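You operate a simulated robot arm through the tools that you are given. There is no shell and no other tool. Be economical: measure what you need, move in short steps, check, and stop when the job is done.

You run a simulated two-armed robot. Do the job below in one go: nothing can be reset, and whatever is moved stays where it is left.

JOB
Take the lid off the shims tin and lay it down on the worktop. Open the brackets drawer of the tool chest, take the bright angle bracket from the inside of the brackets drawer of the tool chest and leave it on the top of the parts table at the far end, then shut the drawer. Take the long dark steel block and put it on the top of the motor table. Open the door of the low dark cabinet, take the steel plate with the orange grip and put it on the upper shelf of the low dark cabinet and shut the door again. Push the drawer of the extractor shut. Open the cloths drawer of the tool chest, take the folded black cloth on the squaring plate and put it away in the inside of the cloths drawer of the tool chest and shut the drawer again. Any order will do. Set down upright: bright angle bracket.

The check looks at the end state, three seconds after you hand in, the way a careful person would. Anything else that was tipped, shoved, dropped, spilled or broken makes it a failure. A push-on lid holds only when it is set on centred and level and pressed home; a screw cap is set on level and turned clockwise until tight. Flat cloth is picked up by pressing the open fingertips on it (5 to 10 N) and closing them slowly along it; thin cloth reads only 2 to 8 mm in the jaws.

ROBOT AND FRAMES
Two 7-joint arms with two-finger grippers on one trunk, on a base that drives. Base frame: it is fixed to the floor where the robot stands at the start and does not move with it; the origin is under the middle of the robot, x ahead of it, y to its left, z up. Readings come in mm, rad, newtons and seconds.
The left shoulder is at the start at [132, 216, 1038], the right one opposite. With the tool pointing down near the work surface each hand reaches from about 100 to 820 mm from the robot's upright axis, wherever it stands, measured 20 degrees to its own side. Places, roughly: brackets drawer of the tool chest [600, -900, 500]; bright angle bracket (6x4x5 cm) [600, -500, 500]; cloths drawer of the tool chest [600, -900, 200]; door of the low dark cabinet [-8200, -2500, 300]; drawer of the extractor [-7100, -3000, 400]; folded black cloth (11x8x3 cm) [-6500, 200, 900]; inside of the cloths drawer of the tool chest [600, -900, 200]; long dark steel block (10x4x3 cm) [-8400, -4600, 900]; shims tin [750, 0, 1000]; steel plate with the orange grip (13x10x3 cm) [-8300, -4400, 900]; top of the motor table [-10200, -200, 800]; top of the parts table at the far end (26x37 cm) [-1820, -2440, 660]; upper shelf of the low dark cabinet [-8200, -2700, 300]. Payload 3.18 kg a hand.
The tool frame of a hand sits at the grasp point between the pads (the TCP): z along the fingers, y along the line on which they close. The tips reach 30 mm beyond it. Largest opening 144 mm; the body of the gripper starts 103 mm behind the TCP.
Orientation is that of the tool frame in the base frame, as [roll, pitch, yaw] about the fixed x, y, z axes, in that order (R = Rz(yaw) Ry(pitch) Rx(roll)). With the fingers straight down and closing along the base's y, the tool's x points along the base's -x, its y along +y and its z along -z.

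CONTROLS
- The arms move only by the tool move_arm. It takes "left_deltas", "right_deltas" or both (then of equal length, played together; a hand with none holds still); each is a list of rows, each a list of 7 numbers: the gripper command, from -1 (fully open) to 1 (shut), values between in proportion, then the shift along the tool's x, y, z in mm, then the turn, a rotation vector about the tool's x, y, z in rad. In form: [[grip, tx, ty, tz, ax, ay, az], ...]. A call has 1 to 12 rows; each row shifts and turns the commanded pose from where the row before left it, along the tool's axes as they then stand. A row lasts 0.2 s, in which the tool goes at most 50 mm and 0.15 rad; a call with a longer step from one row to the next is refused whole, and so is a gripper value outside its range. A pose out of reach is approached as far as the arm can. The call stops where the force on the tool passes 40 N (or 10 N more than at its start, if that is more) or the arm is blocked; 0.2 s more then pass. The fingers move at their own pace and stop on an object; they squeeze with about 38 N. The grip force told is the motor's: it shows also when the fingers shut on nothing. Time passes only in rows, and 0.2 s behind the last, so rows that do not move let the fingers close. The reply holds the time, the measured pose of the TCP, the force on the tool along the base axes, the opening and the grip force, in the units named above and with some noise, with the torque about the TCP (base axes, N m) and any sound that the robot's microphone picked up.
- Cameras (640 x 400 px; columns grow to the right, rows downward): "scene" is now at [255.5, -36.4, 1241.5]; the picture's right is [-0.39, -0.92, 0.00], its down [-0.33, 0.14, -0.93] and it looks along [0.86, -0.36, -0.36] (base axes); focal length 214 px, centre (320, 200). "left" rides on the left gripper at [76, -16, -143] in its tool frame; the picture's right is [0.21, 0.98, 0.00], its down [-0.84, 0.18, -0.51] and it looks along [-0.50, 0.11, 0.86] (tool axes); focal length 218 px, centre (320, 200). "right" rides on the right gripper at [76, 16, -143] in its tool frame; the picture's right is [-0.21, 0.98, 0.00], its down [-0.84, -0.18, -0.51] and it looks along [-0.50, -0.11, 0.86] (tool axes); focal length 218 px, centre (320, 200). There is no depth. A picture from a camera that has moved, and an enlarged one, comes with that camera's place and axes in the base frame and with its lens.
- grab_frame(camera): a new picture of that camera. The clock stands still meanwhile.
- slide_trunk(by): slides the trunk up (or, below 0, down) by that many mm; the arms and the scene camera ride with it, the base frame stays. It gives what a move gives, with no picture.
- roll_base(legs): drives the robot by 1 to 6 legs, each [ahead, left, turn to the left] in mm, mm and rad, along the robot's own axes; the way and the turn of a leg run together, so that a leg with both is an arc; at most 1500 mm and 3.142 rad a leg. The arms and the cameras ride along, it lands a little off, and it stops where it bumps. It gives what a move gives.
- pan_tilt(pan, tilt): turns the head with the scene camera to pan (to the left, within 1.396 rad either way) and tilt (down, from -0.506 to 1.204), counted from straight ahead of the robot. It gives what a move gives.
- inspect(camera, box): a new picture of the part [left, top, right, bottom] of that camera's present view, enlarged. The clock stands still meanwhile.
- close_job(): hands the job in; it is judged then, once.

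Go step by step. Nothing tells you exact positions but the pictures and the camera data: compare them with the known pose of the tool, close in by small moves and look again before you grip or let go. The budget is 483 turns and 238 pictures, counting those below and the enlarged ones. Unless the task says otherwise, let go and move clear before handing in.

The tools are called after "Emit:" as name(argument=value, ...) on one line, values as JSON. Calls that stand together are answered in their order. move_arm: Moves the arms, as the interface text tells. Its arguments: {"type":"object","properties":{"left_deltas":{"type":"array","items":{"type":"array","items":{"type":"number"}}},"right_deltas":{"type":"array","items":{"type":"array","items":{"type":"number"}}}},"required":[]} The other tools are called the same way: slide_trunk (by) slides the trunk up or down; roll_base (legs) drives the base; pan_tilt (pan, tilt) turns the head that bears the scene camera; grab_frame (camera) takes a picture; inspect (camera, box) takes an enlarged picture of a part of a camera's view; close_job () hands the job in.

At the start:

```text
clock: 0.0
left_tool_pos: [415.6, -53.6, 1197.9]
left_tcp_rot: [-3.139, 0.001, -3.14]
left_wrist_force: [0.6, 0.6, -0.9]
left_moment: [0.01, 0.06, -0.01]
left_opening: 144.0
left_grip_force: 0.1
right_tool_pos: [331.5, -494.3, 1204.9]
right_tcp_rot: [3.141, 0.001, 3.14]
right_wrist_force: [0.2, -1.4, -0.7]
right_moment: [-0.05, 0.03, 0.0]
right_opening: 144.2
right_grip_force: 0.0
trunk travel left (down, up): [-125.0, 244.0]
robot x, y, heading: [-0.6, 3.2, 0.003]
head pan, tilt: [-0.401, 0.372]
```

scene: 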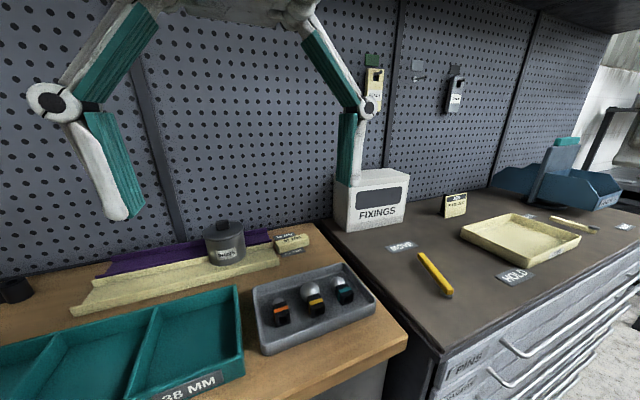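
right: 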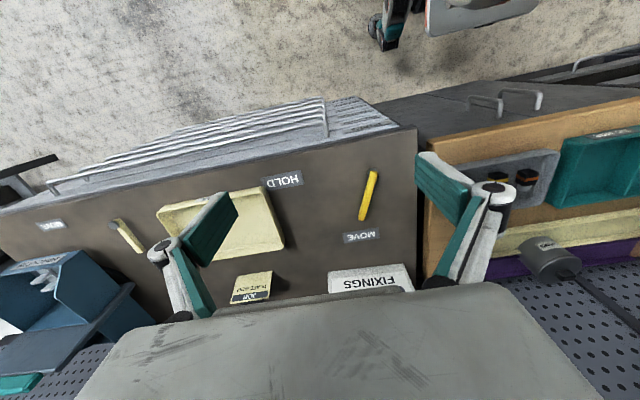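
left: 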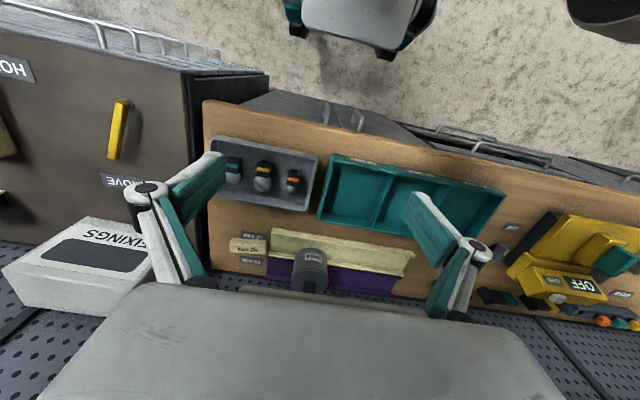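

I see the shims tin on the tray channel near [750, 0, 960]. I will look closer at it before touching anything.

Emit:
inspect(camera="scene", box=[150, 190, 330, 310])

Emit:
inspect(camera="left", box=[200, 200, 440, 350])

```text
3.33 times, centred on (240, 250) of scene
camera zoom: at [255.5, -36.4, 1241.5], right [-0.39, -0.92, 0.0], down [-0.33, 0.14, -0.93], along [0.86, -0.36, -0.36], focal length 715 px, centre (587, 33)
```

zoom: 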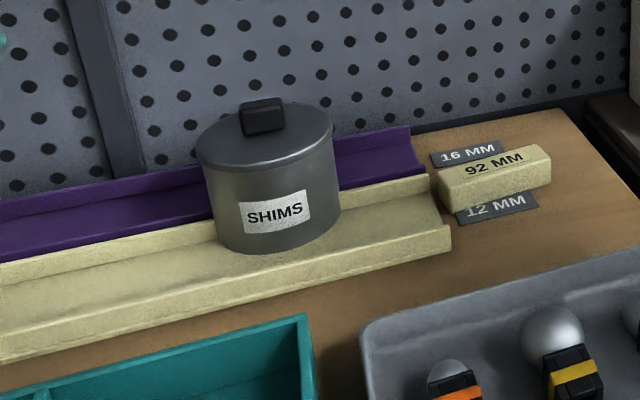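

```text
2.67 times, centred on (320, 275) of left
camera zoom: at [338.9, -69.1, 1339.2], right [-0.21, 0.98, 0.0], down [0.84, 0.18, 0.51], along [0.5, 0.11, -0.86], focal length 582 px, centre (320, 0)
```

zoom: 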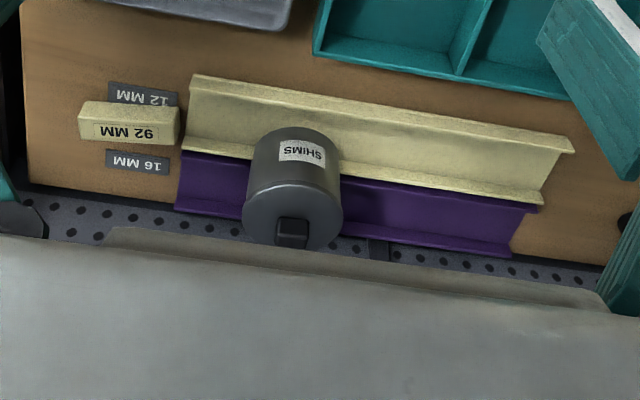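

The knob triangulates to about [797, 4, 983]. I look along the bench for free wood to lay the lid on.

Emit:
pan_tilt(pan=0.2, tilt=0.6)

Emit:
grab_frame(camera="scene")

```text
clock: 1.0
left_tool_pos: [416.0, -51.7, 1197.7]
left_tcp_rot: [-3.136, -0.001, -3.136]
left_wrist_force: [24.5, 9.0, 14.3]
left_moment: [-1.42, 4.55, -0.57]
left_opening: 143.9
left_grip_force: 0.0
right_tool_pos: [331.1, -493.5, 1204.2]
right_tcp_rot: [-3.141, -0.001, 3.139]
right_wrist_force: [-0.8, 0.9, 0.2]
right_moment: [-0.01, 0.0, 0.02]
right_opening: 144.1
right_grip_force: 0.0
trunk travel left (down, up): [-125.0, 244.0]
robot x, y, heading: [0.9, 0.5, -0.003]
head pan, tilt: [0.201, 0.6]
```

```text
232 pictures are left
camera scene: at [257.3, 13.3, 1220.8], right [0.15, -0.99, 0.0], down [-0.56, -0.09, -0.83], along [0.82, 0.13, -0.56], focal length 214 px, centre (320, 200)
```

scene: 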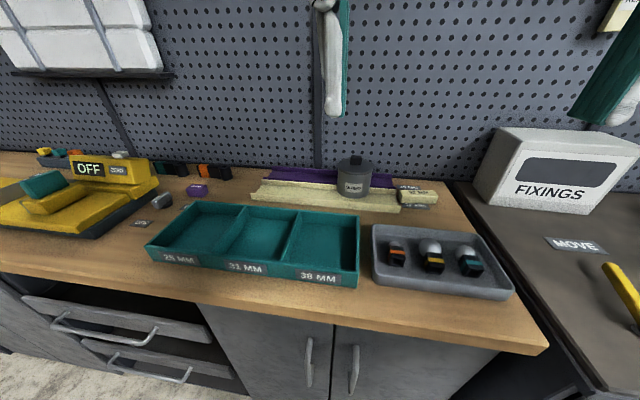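

The left gripper seems to be touching the head, so I move it forward, toward a point above the tin knob.

Emit:
move_arm(left_deltas=[[-1, -40, 0, 0, 0, 0, 0], [-1, -45, 7, 0, 0, 0, 0], [-1, -45, 7, 0, 0, 0, 0], [-1, -45, 7, 10, 0, 0, 0], [-1, -45, 7, 10, 0, 0, 0], [-1, -45, 7, 10, 0, 0, 0], [-1, -45, 7, 10, 0, 0, 0], [-1, -45, 7, 20, 0, 0, 0], [-1, -26, 5, 20, 0, 0, 0], [-1, 0, 0, 0, 0, 0, 0]])

Emit:
grab_frame(camera="left")

Emit:
grab_frame(camera="scene")

```text
clock: 3.2
left_tool_pos: [534.4, -40.2, 1193.9]
left_tcp_rot: [-3.134, 0.002, -3.134]
left_wrist_force: [-0.5, -0.3, -0.1]
left_moment: [0.04, -0.01, -0.03]
left_opening: 144.2
left_grip_force: 0.0
left hand out of reach, approached as far as the arm can: row 3, 4, 5, 6, 7, 8, 9
right_tool_pos: [331.8, -493.0, 1204.3]
right_tcp_rot: [3.141, 0.0, 3.139]
right_wrist_force: [-0.3, -0.2, -0.1]
right_moment: [0.0, 0.0, 0.01]
right_opening: 144.1
right_grip_force: 0.0
trunk travel left (down, up): [-125.0, 244.0]
robot x, y, heading: [3.2, 0.7, 0.002]
head pan, tilt: [0.201, 0.6]
```

```text
231 pictures are left
camera left: at [457.3, -55.6, 1335.4], right [-0.22, 0.98, -0.01], down [0.84, 0.19, 0.51], along [0.5, 0.1, -0.86], focal length 218 px, centre (320, 200)
```

left: 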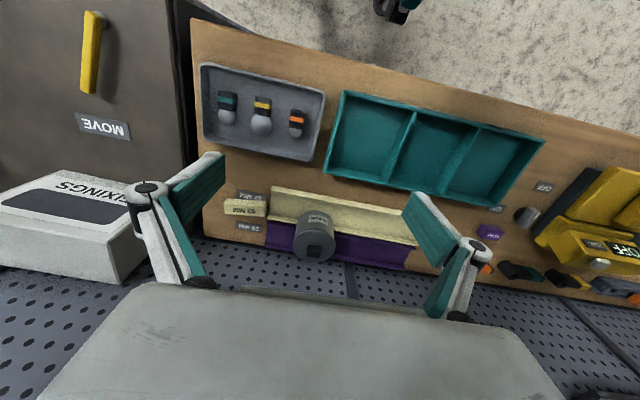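

```text
230 pictures are left
camera scene: at [256.6, 17.6, 1220.6], right [0.2, -0.98, 0.0], down [-0.55, -0.11, -0.83], along [0.81, 0.16, -0.56], focal length 214 px, centre (320, 200)
```

scene: 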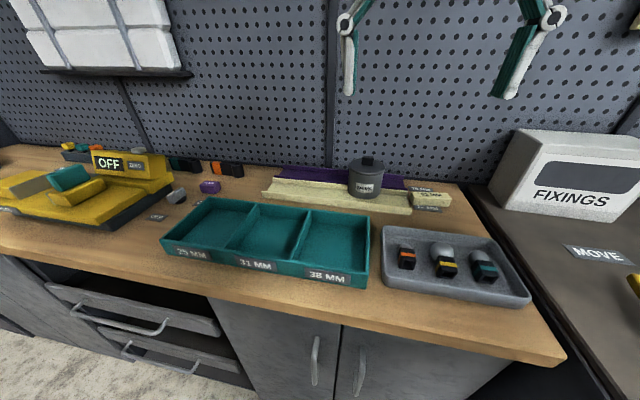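

At this height the arm cannot reach far, so I raise the trunk so that the hand works lower relative to the shoulder.

Emit:
slide_trunk(by=200)

Emit:
move_arm(left_deltas=[[-1, 0, 0, 50, 0, 0, 0], [-1, -5, 0, 50, 0, 0, 0], [-1, -30, 5, 40, 0, 0, 0], [-1, -40, 5, 30, 0, 0, 0], [-1, -40, 5, 30, 0, 0, 0], [-1, -40, 5, 30, 0, 0, 0], [-1, -40, 10, 20, 0, 0, 0], [-1, -40, 10, 0, 0, 0, 0], [-1, -28, 4, 0, 0, 0, 0], [-1, 0, 0, 0, 0, 0, 0]])

Emit:
grab_frame(camera="left")

```text
clock: 5.4
left_tool_pos: [357.3, -39.0, 1547.8]
left_tcp_rot: [-3.13, 0.409, -3.134]
left_wrist_force: [0.2, 0.2, -0.7]
left_moment: [0.01, 0.0, 0.0]
left_opening: 143.9
left_grip_force: 0.0
right_tool_pos: [332.4, -493.3, 1404.8]
right_tcp_rot: [3.141, 0.001, 3.14]
right_wrist_force: [-0.3, -0.4, 0.8]
right_moment: [0.01, 0.01, -0.02]
right_opening: 144.1
right_grip_force: 0.1
trunk travel left (down, up): [-325.0, 44.0]
robot x, y, heading: [-3.8, -2.0, 0.001]
head pan, tilt: [0.201, 0.6]
```

```text
refused: row 2 steps farther than a row can; nothing moved
```

```text
229 pictures are left
camera left: at [230.4, -55.9, 1647.9], right [-0.19, 0.98, -0.09], down [0.57, 0.19, 0.8], along [0.8, 0.1, -0.59], focal length 218 px, centre (320, 200)
```

left: 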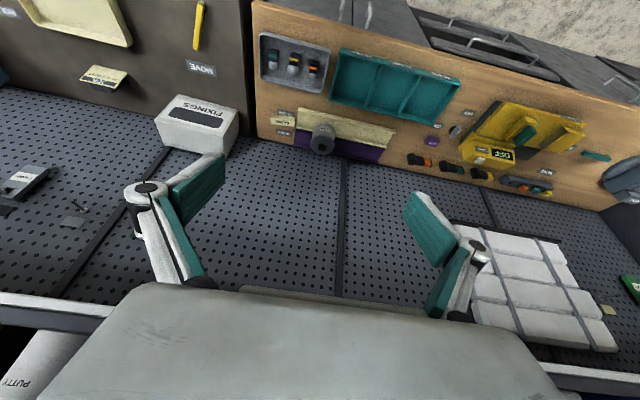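

The commanded pose is still ahead of the arm; I lower the command straight down in steps and see where the hand settles.

Emit:
move_arm(left_deltas=[[-1, 0, 0, 0, 0, 0, 0], [-1, 0, 0, 0, 0, 0, 0]])

```text
clock: 6.0
left_tool_pos: [358.4, -38.6, 1548.0]
left_tcp_rot: [-3.131, 0.411, -3.135]
left_wrist_force: [-0.2, 0.0, -0.4]
left_moment: [0.0, 0.0, 0.01]
left_opening: 144.3
left_grip_force: 0.1
right_tool_pos: [330.7, -494.1, 1404.8]
right_tcp_rot: [-3.141, 0.0, 3.14]
right_wrist_force: [0.7, 0.1, 0.4]
right_moment: [0.01, -0.03, 0.04]
right_opening: 143.9
right_grip_force: 0.1
trunk travel left (down, up): [-325.0, 44.0]
robot x, y, heading: [0.3, -1.0, 0.004]
head pan, tilt: [0.201, 0.6]
```

The hand is tilted forward and high. I bring it down and straighten it.

Emit:
move_arm(left_deltas=[[-1, 18, 0, 41, 0, 0, 0], [-1, 18, 0, 41, 0, 0, 0], [-1, 18, 0, 41, 0, 0, 0], [-1, 18, 0, 41, 0, 0, 0], [-1, 18, 0, 41, 0, 0, 0], [-1, 18, 0, 41, 0, 0, 0], [-1, 0, 0, 0, 0, 0.137, 0], [-1, 0, 0, 0, 0, 0.137, 0], [-1, 0, 0, 0, 0, 0.137, 0], [-1, 0, 0, 0, 0, 0, 0]])

```text
clock: 6.8
left_tool_pos: [364.2, -38.2, 1436.3]
left_tcp_rot: [-3.104, 0.414, -3.107]
left_wrist_force: [6.8, -2.1, 16.1]
left_moment: [0.01, 3.03, 0.38]
left_opening: 144.0
left_grip_force: 0.1
right_tool_pos: [332.9, -492.8, 1405.4]
right_tcp_rot: [-3.141, -0.001, 3.14]
right_wrist_force: [-0.1, -0.3, -0.1]
right_moment: [0.01, 0.02, 0.01]
right_opening: 144.0
right_grip_force: 0.1
trunk travel left (down, up): [-325.0, 44.0]
robot x, y, heading: [1.2, -3.4, 0.002]
head pan, tilt: [0.201, 0.6]
stopped in row 3 (left hand): the force on the tool passed its limit at 74 N (the readings are from after the stop); the commanded pose is now the measured one
```

The hand met the head; I move it forward and to the left away from it, then down.

Emit:
move_arm(left_deltas=[[-1, -37, 10, 16, 0, 0, 0], [-1, -37, 10, 16, 0, 0, 0], [-1, -37, 10, 16, 0, 0, 0], [-1, 18, 0, 41, 0, 0, 0], [-1, 18, 0, 41, 0, 0, 0], [-1, 0, 0, 0, 0, 0.137, 0], [-1, 0, 0, 0, 0, 0.137, 0], [-1, 0, 0, 0, 0, 0.137, 0], [-1, 0, 0, 0, 0, 0, 0]])

```text
clock: 8.8
left_tool_pos: [483.0, -8.9, 1346.0]
left_tcp_rot: [-3.112, 0.002, -3.124]
left_wrist_force: [0.4, -0.1, -0.9]
left_moment: [-0.06, -0.04, 0.02]
left_opening: 144.0
left_grip_force: 0.0
right_tool_pos: [330.4, -493.9, 1405.5]
right_tcp_rot: [3.141, 0.001, 3.14]
right_wrist_force: [-1.5, 0.2, 0.9]
right_moment: [0.01, -0.02, -0.02]
right_opening: 144.1
right_grip_force: 0.0
trunk travel left (down, up): [-325.0, 44.0]
robot x, y, heading: [0.7, -1.3, -0.002]
head pan, tilt: [0.201, 0.6]
```

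Straight now. I go down and forward to above the tin.

Emit:
move_arm(left_deltas=[[-1, 0, 0, 45, -0.03, 0, 0], [-1, 0, 0, 45, 0, 0, 0], [-1, -25, 0, 40, 0, 0, 0], [-1, -30, 0, 35, 0, 0, 0], [-1, -35, 2, 30, 0, 0, 0], [-1, -40, 2, 20, 0, 0, 0], [-1, -40, 2, 10, 0, 0, 0], [-1, -45, 2, 0, 0, 0, 0], [-1, -45, 2, 0, 0, 0, 0], [-1, -45, 2, 0, 0, 0, 0], [-1, 0, 0, 0, 0, 0, 0]])

Emit:
grab_frame(camera="left")

Emit:
grab_frame(camera="scene")

```text
clock: 11.2
left_tool_pos: [654.7, -3.0, 1121.1]
left_tcp_rot: [-3.141, 0.002, -3.125]
left_wrist_force: [-0.3, 0.5, 0.8]
left_moment: [0.0, 0.01, -0.01]
left_opening: 144.1
left_grip_force: 0.1
left hand out of reach, approached as far as the arm can: row 8, 9, 10
right_tool_pos: [330.7, -493.7, 1405.1]
right_tcp_rot: [3.142, 0.0, 3.139]
right_wrist_force: [-0.2, 0.8, 0.6]
right_moment: [0.0, 0.01, -0.01]
right_opening: 144.2
right_grip_force: 0.2
trunk travel left (down, up): [-325.0, 44.0]
robot x, y, heading: [0.2, 0.3, -0.0]
head pan, tilt: [0.201, 0.6]
```

```text
228 pictures are left
camera left: at [577.7, -20.7, 1262.8], right [-0.23, 0.97, 0.0], down [0.84, 0.19, 0.51], along [0.5, 0.11, -0.86], focal length 218 px, centre (320, 200)
```

left: 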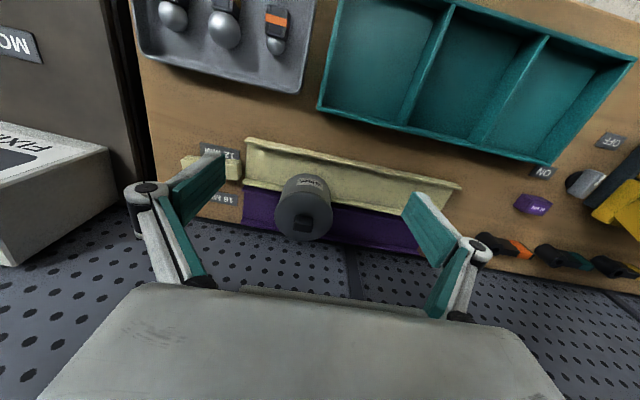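

```text
227 pictures are left
camera scene: at [126.5, 17.6, 1434.4], right [0.2, -0.98, 0.0], down [-0.55, -0.11, -0.83], along [0.81, 0.16, -0.56], focal length 214 px, centre (320, 200)
```

scene: 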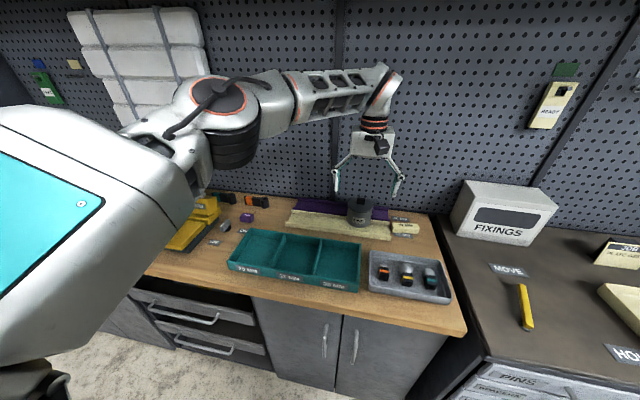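

Out of reach by about 140 mm; there is space ahead, so I roll the base forward.

Emit:
roll_base(legs=[[142, 0, 0]])

Emit:
grab_frame(camera="left")

```text
clock: 12.5
left_tool_pos: [796.0, -3.3, 1121.8]
left_tcp_rot: [-3.141, 0.002, -3.126]
left_wrist_force: [-0.3, 0.3, 0.5]
left_moment: [0.0, 0.03, 0.0]
left_opening: 143.9
left_grip_force: 0.0
right_tool_pos: [473.0, -493.8, 1403.5]
right_tcp_rot: [-3.142, 0.0, 3.137]
right_wrist_force: [0.2, 0.0, -0.3]
right_moment: [-0.01, 0.03, -0.01]
right_opening: 144.1
right_grip_force: 0.0
trunk travel left (down, up): [-325.0, 44.0]
robot x, y, heading: [138.2, -2.1, -0.003]
head pan, tilt: [0.201, 0.6]
```

```text
226 pictures are left
camera left: at [718.8, -21.7, 1262.4], right [-0.22, 0.97, 0.0], down [0.84, 0.19, 0.51], along [0.5, 0.11, -0.86], focal length 218 px, centre (320, 200)
```

left: 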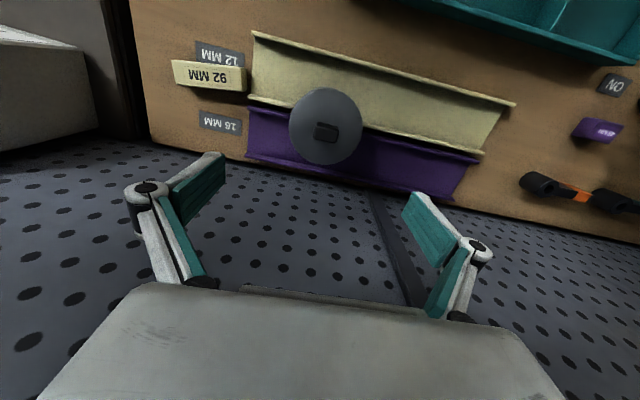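

The knob is now nearly under the hand, at about [781, 0, 990]. I correct and descend partway, then look.

Emit:
move_arm(left_deltas=[[-1, 15, 3, 30, 0, 0, 0], [-1, 0, 0, 40, 0, 0, 0], [-1, 0, 0, 0, 0, 0, 0]])

Emit:
grab_frame(camera="left")

Emit:
inspect(camera="scene", box=[280, 120, 460, 260])

```text
clock: 13.3
left_tool_pos: [781.6, -1.3, 1052.1]
left_tcp_rot: [-3.14, 0.004, -3.126]
left_wrist_force: [-0.1, -0.2, -0.3]
left_moment: [0.0, -0.03, 0.01]
left_opening: 143.9
left_grip_force: 0.1
right_tool_pos: [470.3, -493.6, 1405.8]
right_tcp_rot: [3.141, 0.001, 3.139]
right_wrist_force: [0.0, 0.1, -0.3]
right_moment: [0.0, -0.05, -0.01]
right_opening: 144.0
right_grip_force: 0.0
trunk travel left (down, up): [-325.0, 44.0]
robot x, y, heading: [139.2, -2.2, -0.006]
head pan, tilt: [0.201, 0.6]
```

```text
225 pictures are left
camera left: at [704.3, -19.1, 1194.4], right [-0.22, 0.97, 0.0], down [0.84, 0.19, 0.51], along [0.5, 0.11, -0.86], focal length 218 px, centre (320, 200)
```

left: 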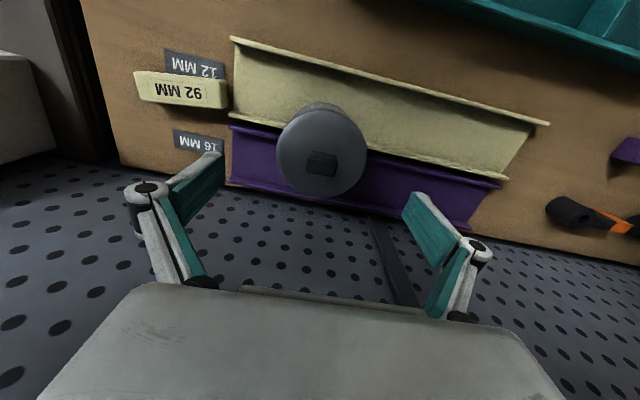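

```text
2.86 times, centred on (370, 190) of scene
camera zoom: at [265.7, 17.7, 1434.5], right [0.2, -0.98, 0.0], down [-0.55, -0.11, -0.83], along [0.81, 0.16, -0.56], focal length 613 px, centre (177, 229)
```

zoom: 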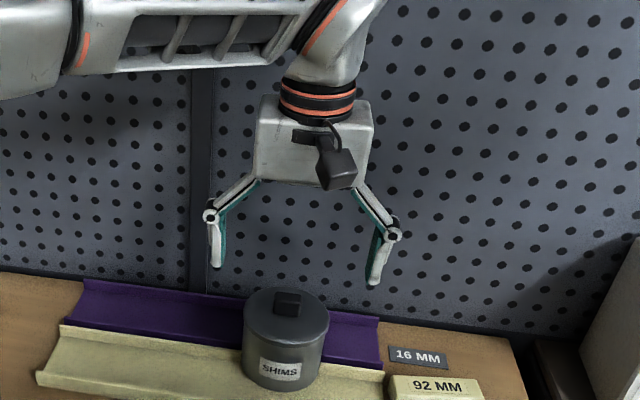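

The knob lines up at [782, -1, 986]. I descend so that the tips sit just above the lid, then close.

Emit:
move_arm(left_deltas=[[-0.4, 0, 0, 20, 0, 0, 0], [-0.4, 0, 0, 21, 0, 0, 0], [-0.4, 0, 0, 0, 0, 0, 0]])

Emit:
inspect(camera="left", box=[160, 80, 500, 292])

Emit:
inspect(camera="scene", box=[310, 150, 430, 240])

```text
clock: 14.1
left_tool_pos: [780.5, -2.1, 1009.6]
left_tcp_rot: [3.141, 0.001, -3.125]
left_wrist_force: [0.4, -0.9, -0.5]
left_moment: [-0.02, 0.02, 0.02]
left_opening: 100.7
left_grip_force: 0.2
right_tool_pos: [471.8, -494.4, 1404.7]
right_tcp_rot: [-3.141, 0.0, 3.137]
right_wrist_force: [0.0, -1.2, -0.1]
right_moment: [0.01, 0.0, 0.0]
right_opening: 143.8
right_grip_force: 0.1
trunk travel left (down, up): [-325.0, 44.0]
robot x, y, heading: [140.8, 2.1, -0.002]
head pan, tilt: [0.201, 0.6]
```

```text
1.88 times, centred on (330, 186) of left
camera zoom: at [703.9, -19.0, 1152.1], right [-0.22, 0.97, 0.0], down [0.84, 0.19, 0.51], along [0.5, 0.11, -0.86], focal length 411 px, centre (301, 226)
```

zoom: 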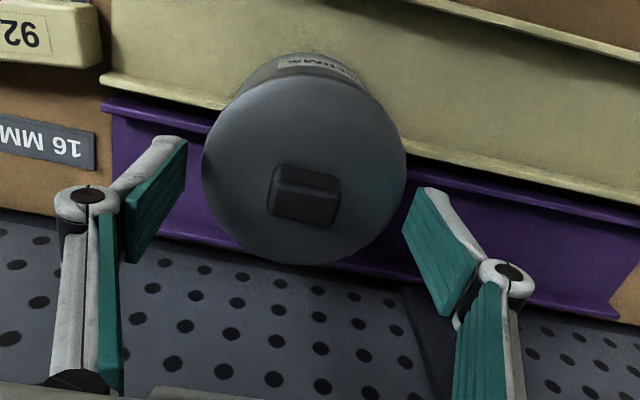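

```text
4.44 times, centred on (370, 195) of scene
camera zoom: at [266.7, 17.3, 1434.4], right [0.2, -0.98, 0.0], down [-0.55, -0.11, -0.83], along [0.81, 0.16, -0.56], focal length 953 px, centre (98, 222)
```

zoom: 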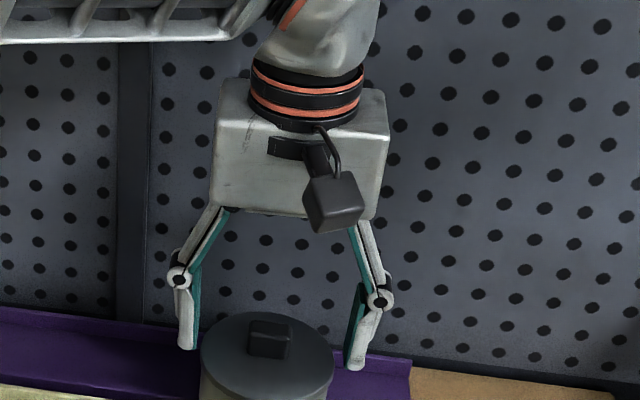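

The tips straddle the knob and are a little above the lid. I narrow the fingers and lower in small steps, watching for contact.

Emit:
move_arm(left_deltas=[[0.25, 2, 1, 0, 0, 0, 0], [0.25, 0, 0, 0, 0, 0, 0], [0.25, 0, 0, 4, 0, 0, 0], [0.25, 0, 0, 0, 0, 0, 0]])

Emit:
inspect(camera="scene", box=[310, 150, 430, 240])

```text
clock: 15.1
left_tool_pos: [780.8, -0.0, 1014.6]
left_tcp_rot: [-3.135, 0.015, -3.123]
left_wrist_force: [-3.4, 2.1, 20.0]
left_moment: [0.12, 0.13, -0.18]
left_opening: 29.1
left_grip_force: 37.8
right_tool_pos: [470.3, -493.4, 1405.9]
right_tcp_rot: [3.141, 0.001, 3.14]
right_wrist_force: [0.1, 0.3, -0.1]
right_moment: [0.03, 0.02, 0.01]
right_opening: 144.1
right_grip_force: 0.1
trunk travel left (down, up): [-325.0, 44.0]
robot x, y, heading: [140.2, 1.7, -0.002]
head pan, tilt: [0.201, 0.6]
stopped in row 4 (left hand): the force on the tool passed its limit at 47 N (the readings are from after the stop); the commanded pose is now the measured one
```

```text
4.44 times, centred on (370, 195) of scene
camera zoom: at [264.9, 17.9, 1434.5], right [0.2, -0.98, 0.0], down [-0.55, -0.11, -0.83], along [0.81, 0.16, -0.56], focal length 953 px, centre (98, 222)
```

zoom: 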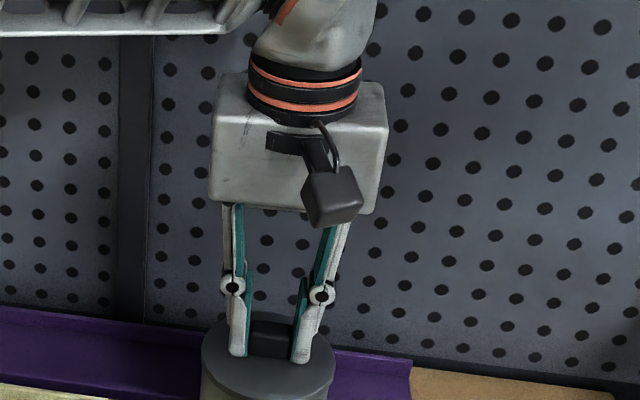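

The fingers hold the knob (29 mm opening). I close firmly and lift slowly.

Emit:
move_arm(left_deltas=[[1, 0, 0, 0, 0, 0, 0], [1, 0, 0, -1, 0, 0, 0], [1, 0, 0, -5, 0, 0, 0], [1, 0, 0, -5, 0, 0, 0], [1, 0, 0, -10, 0, 0, 0], [1, 0, 0, -10, 0, 0, 0], [1, 0, 0, -10, 0, 0, 0], [1, 0, 0, 0, 0, 0, 0]])

Emit:
grab_frame(camera="scene")

```text
clock: 16.9
left_tool_pos: [782.0, 0.8, 1051.5]
left_tcp_rot: [-3.138, 0.009, -3.124]
left_wrist_force: [0.4, 1.3, -0.5]
left_moment: [0.02, 0.03, -0.01]
left_opening: 29.1
left_grip_force: 37.6
right_tool_pos: [471.4, -494.1, 1404.2]
right_tcp_rot: [-3.141, 0.0, 3.14]
right_wrist_force: [0.7, 0.1, 0.1]
right_moment: [0.0, -0.01, -0.04]
right_opening: 144.0
right_grip_force: 0.1
trunk travel left (down, up): [-325.0, 44.0]
robot x, y, heading: [147.3, -3.1, 0.001]
head pan, tilt: [0.201, 0.6]
heard: snap
```

```text
220 pictures are left
camera scene: at [267.2, 17.4, 1434.3], right [0.2, -0.98, 0.0], down [-0.55, -0.11, -0.82], along [0.81, 0.16, -0.57], focal length 214 px, centre (320, 200)
```

scene: 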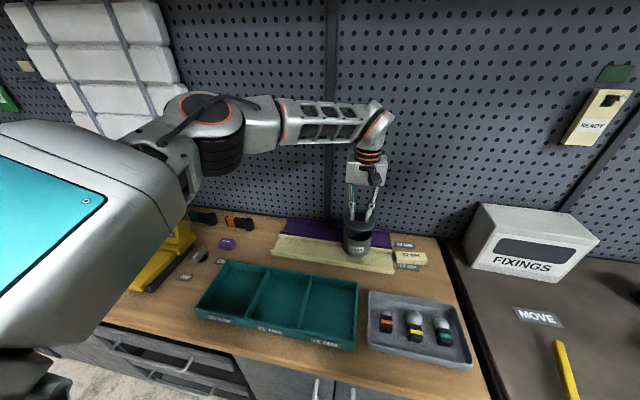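

The lid snapped off. I lift it further and carry it left and back toward the free wood between the teal tray and the yellow machine.

Emit:
move_arm(left_deltas=[[1, 0, 0, -40, 0, 0, 0], [1, 0, 20, -30, 0, 0, 0], [1, 25, 40, 0, 0, 0, 0], [1, 25, 42, 0, 0, 0, 0], [1, 25, 42, 0, 0, 0, 0], [1, 25, 42, 0, 0, 0, 0], [1, 25, 42, 0, 0, 0, 0], [1, 25, 42, 0, 0, 0, 0], [1, 25, 42, 0, 0, 0, 0], [1, 25, 42, 0, 0, 0, 0], [1, 0, 0, 0, 0, 0, 0]])

Emit:
grab_frame(camera="left")

Emit:
grab_frame(camera="scene")

```text
clock: 19.3
left_tool_pos: [573.9, 348.9, 1119.9]
left_tcp_rot: [-3.14, 0.009, -3.124]
left_wrist_force: [1.0, 0.0, -0.1]
left_moment: [-0.04, 0.01, 0.03]
left_opening: 28.7
left_grip_force: 38.1
right_tool_pos: [471.7, -495.7, 1404.3]
right_tcp_rot: [3.14, -0.001, 3.138]
right_wrist_force: [0.7, -1.4, 0.2]
right_moment: [0.04, 0.01, 0.01]
right_opening: 143.9
right_grip_force: 0.1
trunk travel left (down, up): [-325.0, 44.0]
robot x, y, heading: [140.7, 1.2, -0.002]
head pan, tilt: [0.201, 0.6]
```

```text
219 pictures are left
camera left: at [496.3, 331.5, 1261.0], right [-0.23, 0.97, 0.0], down [0.83, 0.19, 0.51], along [0.5, 0.11, -0.86], focal length 218 px, centre (320, 200)
```

left: 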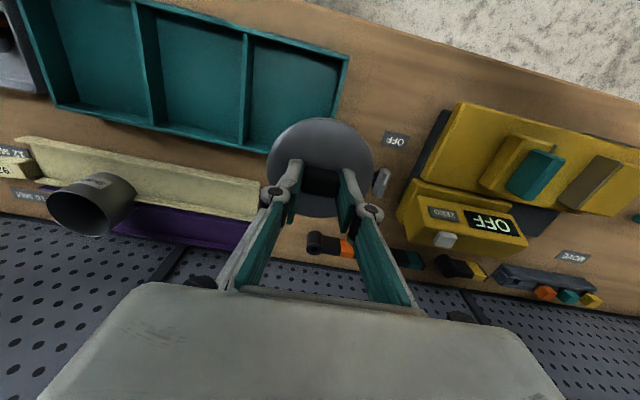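

```text
218 pictures are left
camera scene: at [268.0, 16.0, 1434.3], right [0.2, -0.98, 0.0], down [-0.55, -0.11, -0.82], along [0.81, 0.16, -0.57], focal length 214 px, centre (320, 200)
```

scene: 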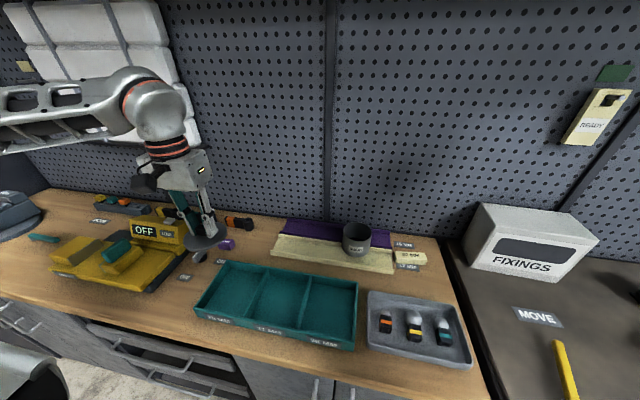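

The free wood is centred near [498, 452]. I move over it.

Emit:
move_arm(left_deltas=[[1, 30, 38, 0, 0, 0, 0], [1, 30, 38, 0, 0, 0, 0], [1, 16, 27, 20, 0, 0, 0], [1, 0, 0, 40, 0, 0, 0], [1, 0, 0, 40, 0, 0, 0], [1, 0, 0, 0, 0, 0, 0]])

Emit:
grab_frame(camera="left")

Emit:
grab_frame(camera="scene")

```text
clock: 20.7
left_tool_pos: [501.3, 430.6, 1012.8]
left_tcp_rot: [-3.139, 0.011, -3.124]
left_wrist_force: [0.4, -0.1, -0.4]
left_moment: [0.0, -0.01, 0.01]
left_opening: 29.0
left_grip_force: 38.2
left hand out of reach, approached as far as the arm can: row 3
right_tool_pos: [470.2, -493.3, 1404.5]
right_tcp_rot: [-3.141, 0.001, 3.141]
right_wrist_force: [0.3, 0.8, 0.1]
right_moment: [-0.01, 0.0, 0.0]
right_opening: 143.9
right_grip_force: 0.0
trunk travel left (down, up): [-325.0, 44.0]
robot x, y, heading: [138.6, -1.6, -0.001]
head pan, tilt: [0.201, 0.6]
```

```text
217 pictures are left
camera left: at [423.3, 412.5, 1154.2], right [-0.23, 0.97, 0.0], down [0.83, 0.2, 0.52], along [0.5, 0.11, -0.86], focal length 218 px, centre (320, 200)
```

left: 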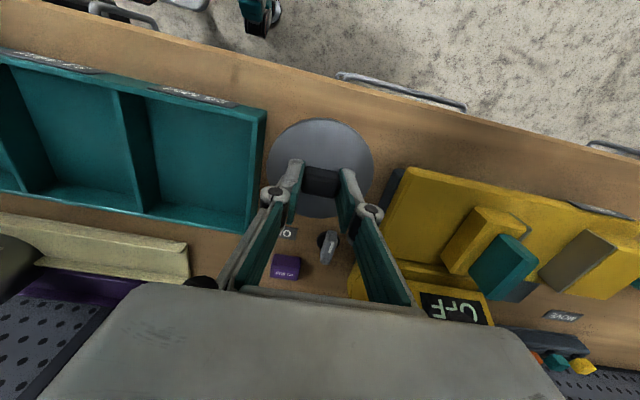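

```text
216 pictures are left
camera scene: at [266.9, 17.3, 1434.4], right [0.2, -0.98, 0.0], down [-0.55, -0.11, -0.83], along [0.81, 0.16, -0.56], focal length 214 px, centre (320, 200)
```

scene: 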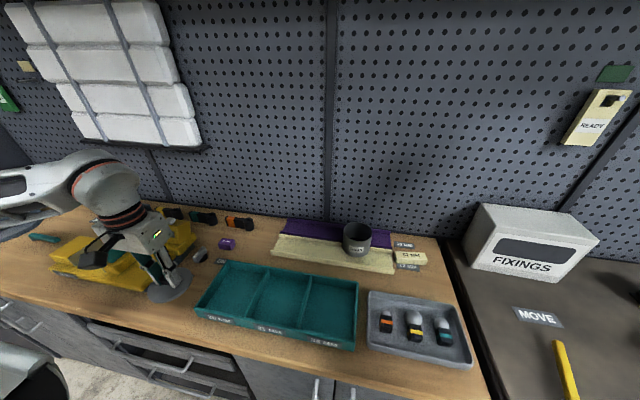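

The spot below is clear of the tray and the machine. I lower until contact.

Emit:
move_arm(left_deltas=[[1, 0, 5, 20, 0, 0, 0], [1, 0, 5, 20, 0, 0, 0], [1, 0, 0, 10, 0, 0, 0], [1, 0, 0, 6, 0, 0, 0], [1, 0, 0, 6, 0, 0, 0], [1, 0, 0, 6, 0, 0, 0], [1, 0, 0, 5, 0, 0, 0], [1, 0, 0, 5, 0, 0, 0], [1, 0, 0, 5, 0, 0, 0], [1, 0, 0, 0, 0, 0, 0]])

Emit:
grab_frame(camera="left")

Emit:
inspect(camera="scene", box=[80, 200, 260, 320])

```text
clock: 22.7
left_tool_pos: [504.2, 442.6, 937.7]
left_tcp_rot: [-3.14, 0.018, -3.119]
left_wrist_force: [-10.0, 0.1, 24.7]
left_moment: [0.08, 0.7, 0.01]
left_opening: 28.7
left_grip_force: 37.9
right_tool_pos: [470.9, -494.3, 1404.7]
right_tcp_rot: [3.14, 0.0, -3.141]
right_wrist_force: [1.2, -0.1, -0.1]
right_moment: [-0.03, 0.06, -0.03]
right_opening: 144.0
right_grip_force: 0.2
trunk travel left (down, up): [-325.0, 44.0]
robot x, y, heading: [144.6, -1.1, 0.002]
head pan, tilt: [0.201, 0.6]
stopped in row 9 (left hand): the force on the tool passed its limit at 47 N (the readings are from after the stop); the commanded pose is now the measured one
```

```text
215 pictures are left
camera left: at [424.9, 423.1, 1077.7], right [-0.23, 0.97, -0.01], down [0.83, 0.2, 0.52], along [0.51, 0.12, -0.85], focal length 218 px, centre (320, 200)
```

left: 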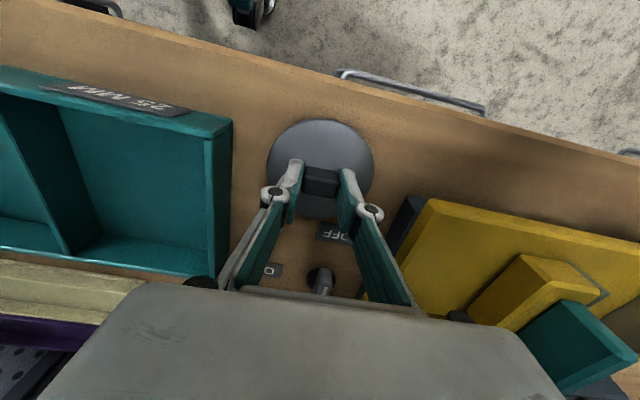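

```text
3.33 times, centred on (170, 260) of scene
camera zoom: at [265.3, 16.7, 1434.7], right [0.2, -0.98, 0.0], down [-0.55, -0.11, -0.83], along [0.81, 0.17, -0.56], focal length 715 px, centre (820, 0)
```

zoom: 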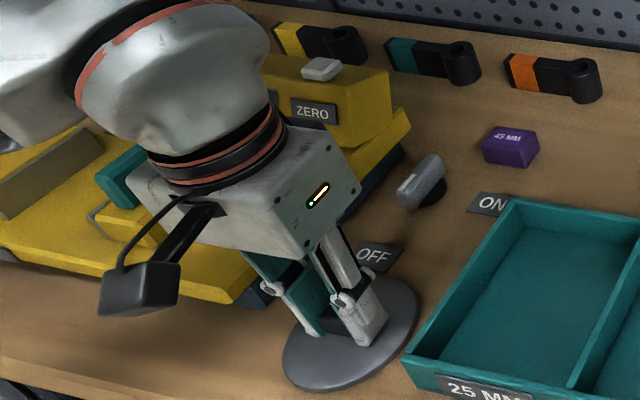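

Lid is in contact with the wood. I open and rise straight up.

Emit:
move_arm(left_deltas=[[0.4, 0, 0, 0, 0, 0, 0], [0.1, 0, 0, 0, 0, 0, 0], [0.1, 0, 0, -20, 0, 0, 0], [0.1, 0, 0, -30, 0, 0, 0], [0.1, 0, 0, -40, 0, 0, 0], [0.1, 0, 0, -40, 0, 0, 0], [0.1, 0, 0, -40, 0, 0, 0], [0.1, 0, 0, 0, 0, 0, 0]])

Emit:
grab_frame(camera="left")

```text
clock: 24.5
left_tool_pos: [495.0, 433.9, 1071.9]
left_tcp_rot: [3.139, -0.059, -3.117]
left_wrist_force: [2.0, 1.0, 5.5]
left_moment: [-0.09, 0.09, 0.01]
left_opening: 64.5
left_grip_force: 0.1
left hand out of reach, approached as far as the arm can: row 5, 7
right_tool_pos: [470.9, -494.8, 1404.9]
right_tcp_rot: [-3.141, 0.001, 3.14]
right_wrist_force: [0.5, -0.1, -0.6]
right_moment: [0.0, 0.02, -0.01]
right_opening: 143.9
right_grip_force: 0.0
trunk travel left (down, up): [-325.0, 44.0]
robot x, y, heading: [140.8, 2.7, 0.002]
head pan, tilt: [0.201, 0.6]
```

```text
213 pictures are left
camera left: at [427.4, 414.3, 1218.7], right [-0.23, 0.97, 0.01], down [0.87, 0.2, 0.46], along [0.44, 0.12, -0.89], focal length 218 px, centre (320, 200)
```

left: 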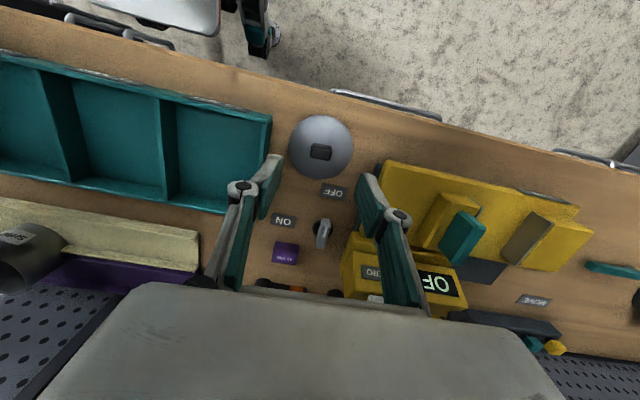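

The lid lies flat on the wood. Next is the chest; I back off from the bench and look at its drawer fronts.

Emit:
roll_base(legs=[[-600, 0, 0]])

Emit:
pan_tilt(pan=-0.8, tilt=0.6)

Emit:
grab_frame(camera="scene")

```text
clock: 27.8
left_tool_pos: [-85.3, 433.0, 1096.3]
left_tcp_rot: [-3.141, 0.017, -3.113]
left_wrist_force: [-0.7, 1.0, 0.8]
left_moment: [0.0, -0.02, 0.02]
left_opening: 64.8
left_grip_force: 0.1
right_tool_pos: [-116.5, -493.8, 1404.5]
right_tcp_rot: [-3.141, 0.0, -3.14]
right_wrist_force: [-0.1, 0.0, 0.1]
right_moment: [-0.02, 0.01, 0.02]
right_opening: 144.3
right_grip_force: 0.1
trunk travel left (down, up): [-325.0, 44.0]
robot x, y, heading: [-449.4, 0.4, 0.001]
head pan, tilt: [0.201, 0.6]
```

```text
clock: 29.1
left_tool_pos: [-85.0, 433.4, 1095.9]
left_tcp_rot: [3.141, 0.017, -3.114]
left_wrist_force: [-0.6, 0.3, 0.3]
left_moment: [-0.03, 0.01, 0.01]
left_opening: 64.8
left_grip_force: 0.1
right_tool_pos: [-116.1, -493.5, 1404.0]
right_tcp_rot: [3.141, 0.001, -3.139]
right_wrist_force: [0.5, -1.1, 0.1]
right_moment: [-0.02, 0.0, 0.03]
right_opening: 144.0
right_grip_force: 0.1
trunk travel left (down, up): [-325.0, 44.0]
robot x, y, heading: [-447.0, -0.7, 0.007]
head pan, tilt: [-0.799, 0.6]
```

```text
212 pictures are left
camera scene: at [-348.0, -63.7, 1434.4], right [-0.71, -0.7, 0.0], down [-0.4, 0.4, -0.83], along [0.58, -0.59, -0.56], focal length 214 px, centre (320, 200)
```

scene: 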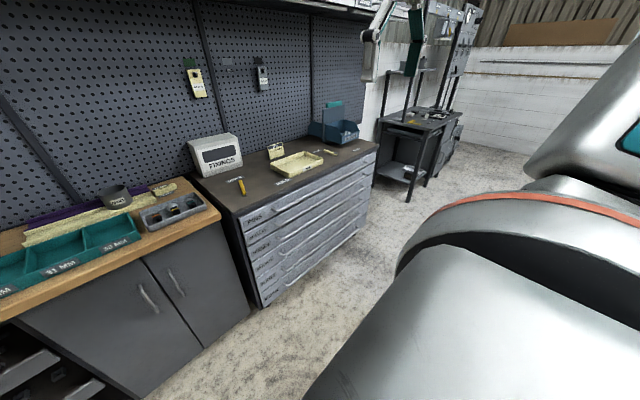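

Emit:
inspect(camera="scene", box=[200, 130, 400, 310])

Emit:
pan_tilt(pan=-0.6, tilt=0.9)

Emit:
grab_frame(camera="scene")

```text
2.22 times, centred on (300, 220) of scene
camera zoom: at [-348.0, -63.7, 1434.4], right [-0.71, -0.7, 0.0], down [-0.4, 0.4, -0.83], along [0.58, -0.59, -0.56], focal length 477 px, centre (364, 156)
```

zoom: 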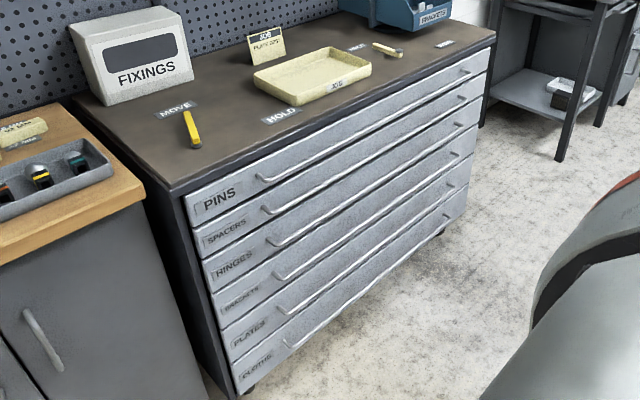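

```text
clock: 29.9
left_tool_pos: [-83.9, 433.3, 1096.4]
left_tcp_rot: [3.141, 0.015, -3.113]
left_wrist_force: [-0.7, -0.2, 0.0]
left_moment: [0.01, -0.02, 0.01]
left_opening: 64.8
left_grip_force: 0.0
right_tool_pos: [-117.2, -493.5, 1404.6]
right_tcp_rot: [3.141, 0.0, -3.139]
right_wrist_force: [0.6, 1.0, 0.1]
right_moment: [0.0, -0.06, -0.03]
right_opening: 143.9
right_grip_force: 0.1
trunk travel left (down, up): [-325.0, 44.0]
robot x, y, heading: [-449.0, -0.7, 0.003]
head pan, tilt: [-0.6, 0.901]
```

```text
210 pictures are left
camera scene: at [-347.6, -43.1, 1409.6], right [-0.56, -0.83, 0.0], down [-0.65, 0.44, -0.62], along [0.51, -0.35, -0.78], focal length 214 px, centre (320, 200)
```

scene: 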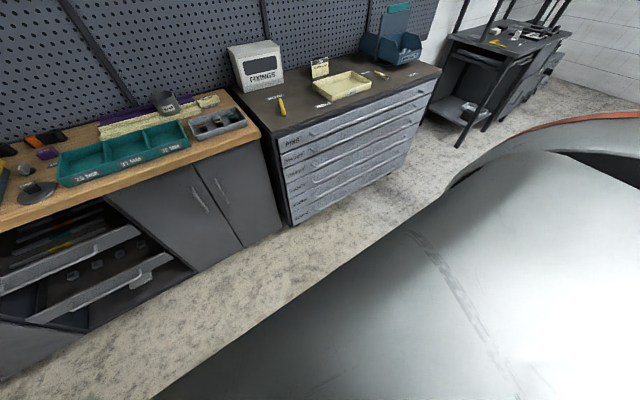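

The drawers read PINS, SPACERS, HINGES, BRACKETS, PLATES, CLOTHS. I drive sideways to stand in front of the chest and lower the trunk.

Emit:
roll_base(legs=[[0, -620, 0]])

Emit:
slide_trunk(by=-300)

Emit:
pan_tilt(pan=-0.1, tilt=0.7)

Emit:
grab_frame(camera="scene")

Emit:
grab_frame(camera="right")

```text
clock: 35.7
left_tool_pos: [-82.5, -179.3, 1095.7]
left_tcp_rot: [3.141, 0.018, -3.121]
left_wrist_force: [0.1, 0.5, 0.9]
left_moment: [0.03, 0.0, -0.01]
left_opening: 64.7
left_grip_force: 0.1
right_tool_pos: [-120.4, -1105.9, 1405.5]
right_tcp_rot: [3.141, -0.001, 3.136]
right_wrist_force: [0.8, 0.4, -0.5]
right_moment: [0.02, -0.02, 0.0]
right_opening: 144.0
right_grip_force: 0.1
trunk travel left (down, up): [-325.0, 44.0]
robot x, y, heading: [-450.4, -609.7, -0.002]
head pan, tilt: [-0.6, 0.901]
```

```text
clock: 38.7
left_tool_pos: [-133.6, -180.3, 607.4]
left_tcp_rot: [3.116, -0.75, -3.109]
left_wrist_force: [-0.7, -0.4, 0.6]
left_moment: [-0.01, 0.02, 0.0]
left_opening: 64.6
left_grip_force: 0.1
right_tool_pos: [-120.9, -1107.1, 1105.4]
right_tcp_rot: [-3.14, 0.002, 3.136]
right_wrist_force: [0.6, -1.0, 0.1]
right_moment: [-0.02, -0.02, -0.03]
right_opening: 144.0
right_grip_force: 0.1
trunk travel left (down, up): [-25.0, 344.0]
robot x, y, heading: [-448.5, -608.4, -0.007]
head pan, tilt: [-0.6, 0.901]
```

```text
clock: 39.7
left_tool_pos: [-133.6, -179.0, 606.4]
left_tcp_rot: [3.116, -0.749, -3.109]
left_wrist_force: [-0.5, 0.2, 0.5]
left_moment: [0.02, -0.03, 0.0]
left_opening: 65.0
left_grip_force: 0.1
right_tool_pos: [-120.9, -1105.8, 1105.1]
right_tcp_rot: [3.14, 0.0, 3.137]
right_wrist_force: [0.0, 0.2, 0.4]
right_moment: [-0.01, 0.02, 0.03]
right_opening: 144.0
right_grip_force: 0.1
trunk travel left (down, up): [-25.0, 344.0]
robot x, y, heading: [-451.8, -615.0, -0.002]
head pan, tilt: [-0.099, 0.7]
```

```text
209 pictures are left
camera scene: at [-94.0, -620.3, 1081.4], right [-0.1, -0.99, 0.0], down [-0.64, 0.07, -0.76], along [0.76, -0.08, -0.64], focal length 214 px, centre (320, 200)
```

scene: 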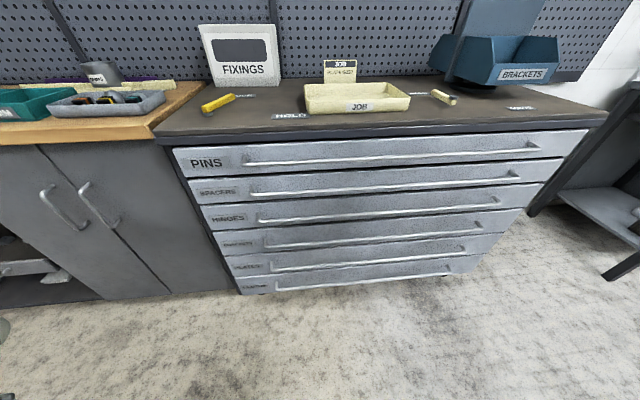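

```text
208 pictures are left
camera right: at [-196.3, -1089.8, 1246.7], right [0.21, 0.98, 0.0], down [0.84, -0.18, 0.51], along [0.5, -0.11, -0.86], focal length 218 px, centre (320, 200)
```

right: 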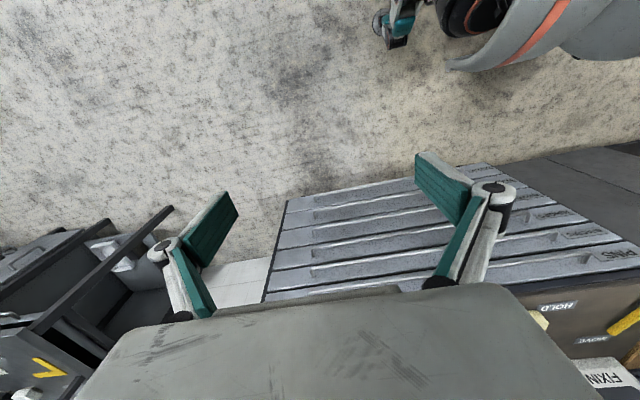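

I zoom in on the BRACKETS handle to fix its height and distance.

Emit:
inspect(camera="scene", box=[200, 130, 400, 300])

Emit:
inspect(camera="scene", box=[380, 110, 580, 290])

```text
2.35 times, centred on (300, 215) of scene
camera zoom: at [-94.0, -620.3, 1081.4], right [-0.1, -0.99, 0.0], down [-0.64, 0.07, -0.76], along [0.76, -0.08, -0.64], focal length 505 px, centre (367, 165)
```

zoom: 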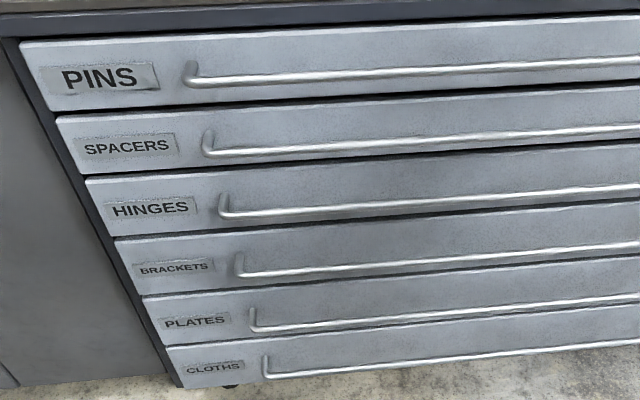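

```text
2.22 times, centred on (480, 200) of scene
camera zoom: at [-94.0, -620.3, 1081.4], right [-0.1, -0.99, 0.0], down [-0.64, 0.07, -0.76], along [0.76, -0.08, -0.64], focal length 477 px, centre (-36, 200)
```

zoom: 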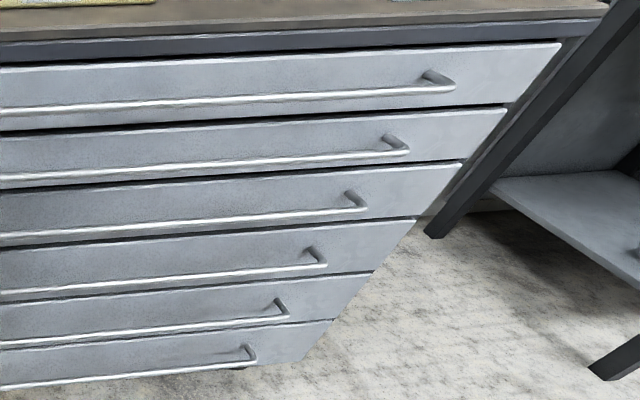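

BRACKETS bar handle: about x 372, z 495, y from -490 to -1230. I bring the right hand forward and down in front of the chest.

Emit:
move_arm(right_deltas=[[-1, -25, 18, 37, 0, 0, 0], [-1, -25, 18, 37, 0, 0, 0], [-1, -25, 18, 37, 0, 0, 0], [-1, -25, 18, 37, 0, 0, 0], [-1, -25, 18, 37, 0, 0, 0], [-1, -25, 18, 37, 0, 0, 0], [-1, -25, 18, 37, 0, 0, 0], [-1, -25, 18, 37, 0, 0, 0], [-1, -25, 18, 37, 0, 0, 0], [-1, -25, 18, 37, 0, 0, 0], [-1, 0, 0, 0, 0, 0, 0]])

Emit:
move_arm(right_deltas=[[-1, 0, 0, 0, 0, -0.14, 0], [-1, 0, 0, 0, 0, -0.14, 0], [-1, 0, 0, 0, 0, -0.14, 0], [-1, 0, 0, 0, 0, -0.14, 0], [-1, 0, 0, 0, 0, -0.14, 0], [-1, 0, 0, 0, 0, -0.14, 0], [-1, 0, 0, 0, 0, -0.14, 0], [-1, 0, 0, 0, 0, -0.14, 0], [-1, 0, 0, 0, 0, -0.14, 0], [-1, 0, 0, 0, 0, -0.14, 0], [-1, 0, 0, 0, 0, -0.14, 0], [-1, 0, 0, 0, 0, 0, 0]])

Emit:
grab_frame(camera="scene")

```text
clock: 42.1
left_tool_pos: [-134.3, -180.8, 607.6]
left_tcp_rot: [3.114, -0.75, -3.11]
left_wrist_force: [-0.3, 0.4, 0.6]
left_moment: [-0.02, 0.02, -0.01]
left_opening: 65.1
left_grip_force: 0.1
right_tool_pos: [145.3, -1058.2, 802.5]
right_tcp_rot: [3.129, -0.005, -3.139]
right_wrist_force: [-0.6, -0.1, -1.0]
right_moment: [0.01, 0.01, -0.01]
right_opening: 144.0
right_grip_force: 0.0
right hand out of reach, approached as far as the arm can: row 6, 7, 8, 9, 10
trunk travel left (down, up): [-25.0, 344.0]
robot x, y, heading: [-448.8, -611.3, 0.002]
head pan, tilt: [-0.099, 0.7]
```

```text
clock: 44.7
left_tool_pos: [-134.5, -181.0, 607.0]
left_tcp_rot: [3.115, -0.749, -3.109]
left_wrist_force: [-0.1, 0.2, 0.1]
left_moment: [0.01, 0.02, 0.01]
left_opening: 65.0
left_grip_force: 0.0
right_tool_pos: [152.5, -1137.2, 822.8]
right_tcp_rot: [3.133, 1.541, 3.128]
right_wrist_force: [0.6, 0.2, -1.0]
right_moment: [-0.01, -0.02, -0.01]
right_opening: 144.0
right_grip_force: 0.1
right hand out of reach, approached as far as the arm can: row 1, 2, 3, 4, 5
trunk travel left (down, up): [-25.0, 344.0]
robot x, y, heading: [-449.3, -612.8, 0.0]
head pan, tilt: [-0.099, 0.7]
```

```text
205 pictures are left
camera scene: at [-94.0, -620.2, 1081.5], right [-0.1, -0.99, 0.0], down [-0.64, 0.07, -0.76], along [0.76, -0.08, -0.64], focal length 214 px, centre (320, 200)
```

scene: 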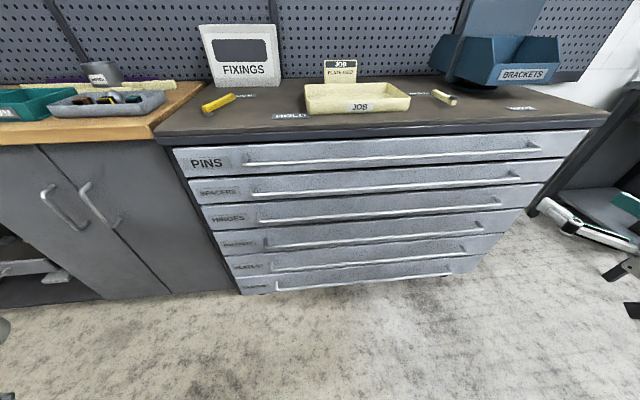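

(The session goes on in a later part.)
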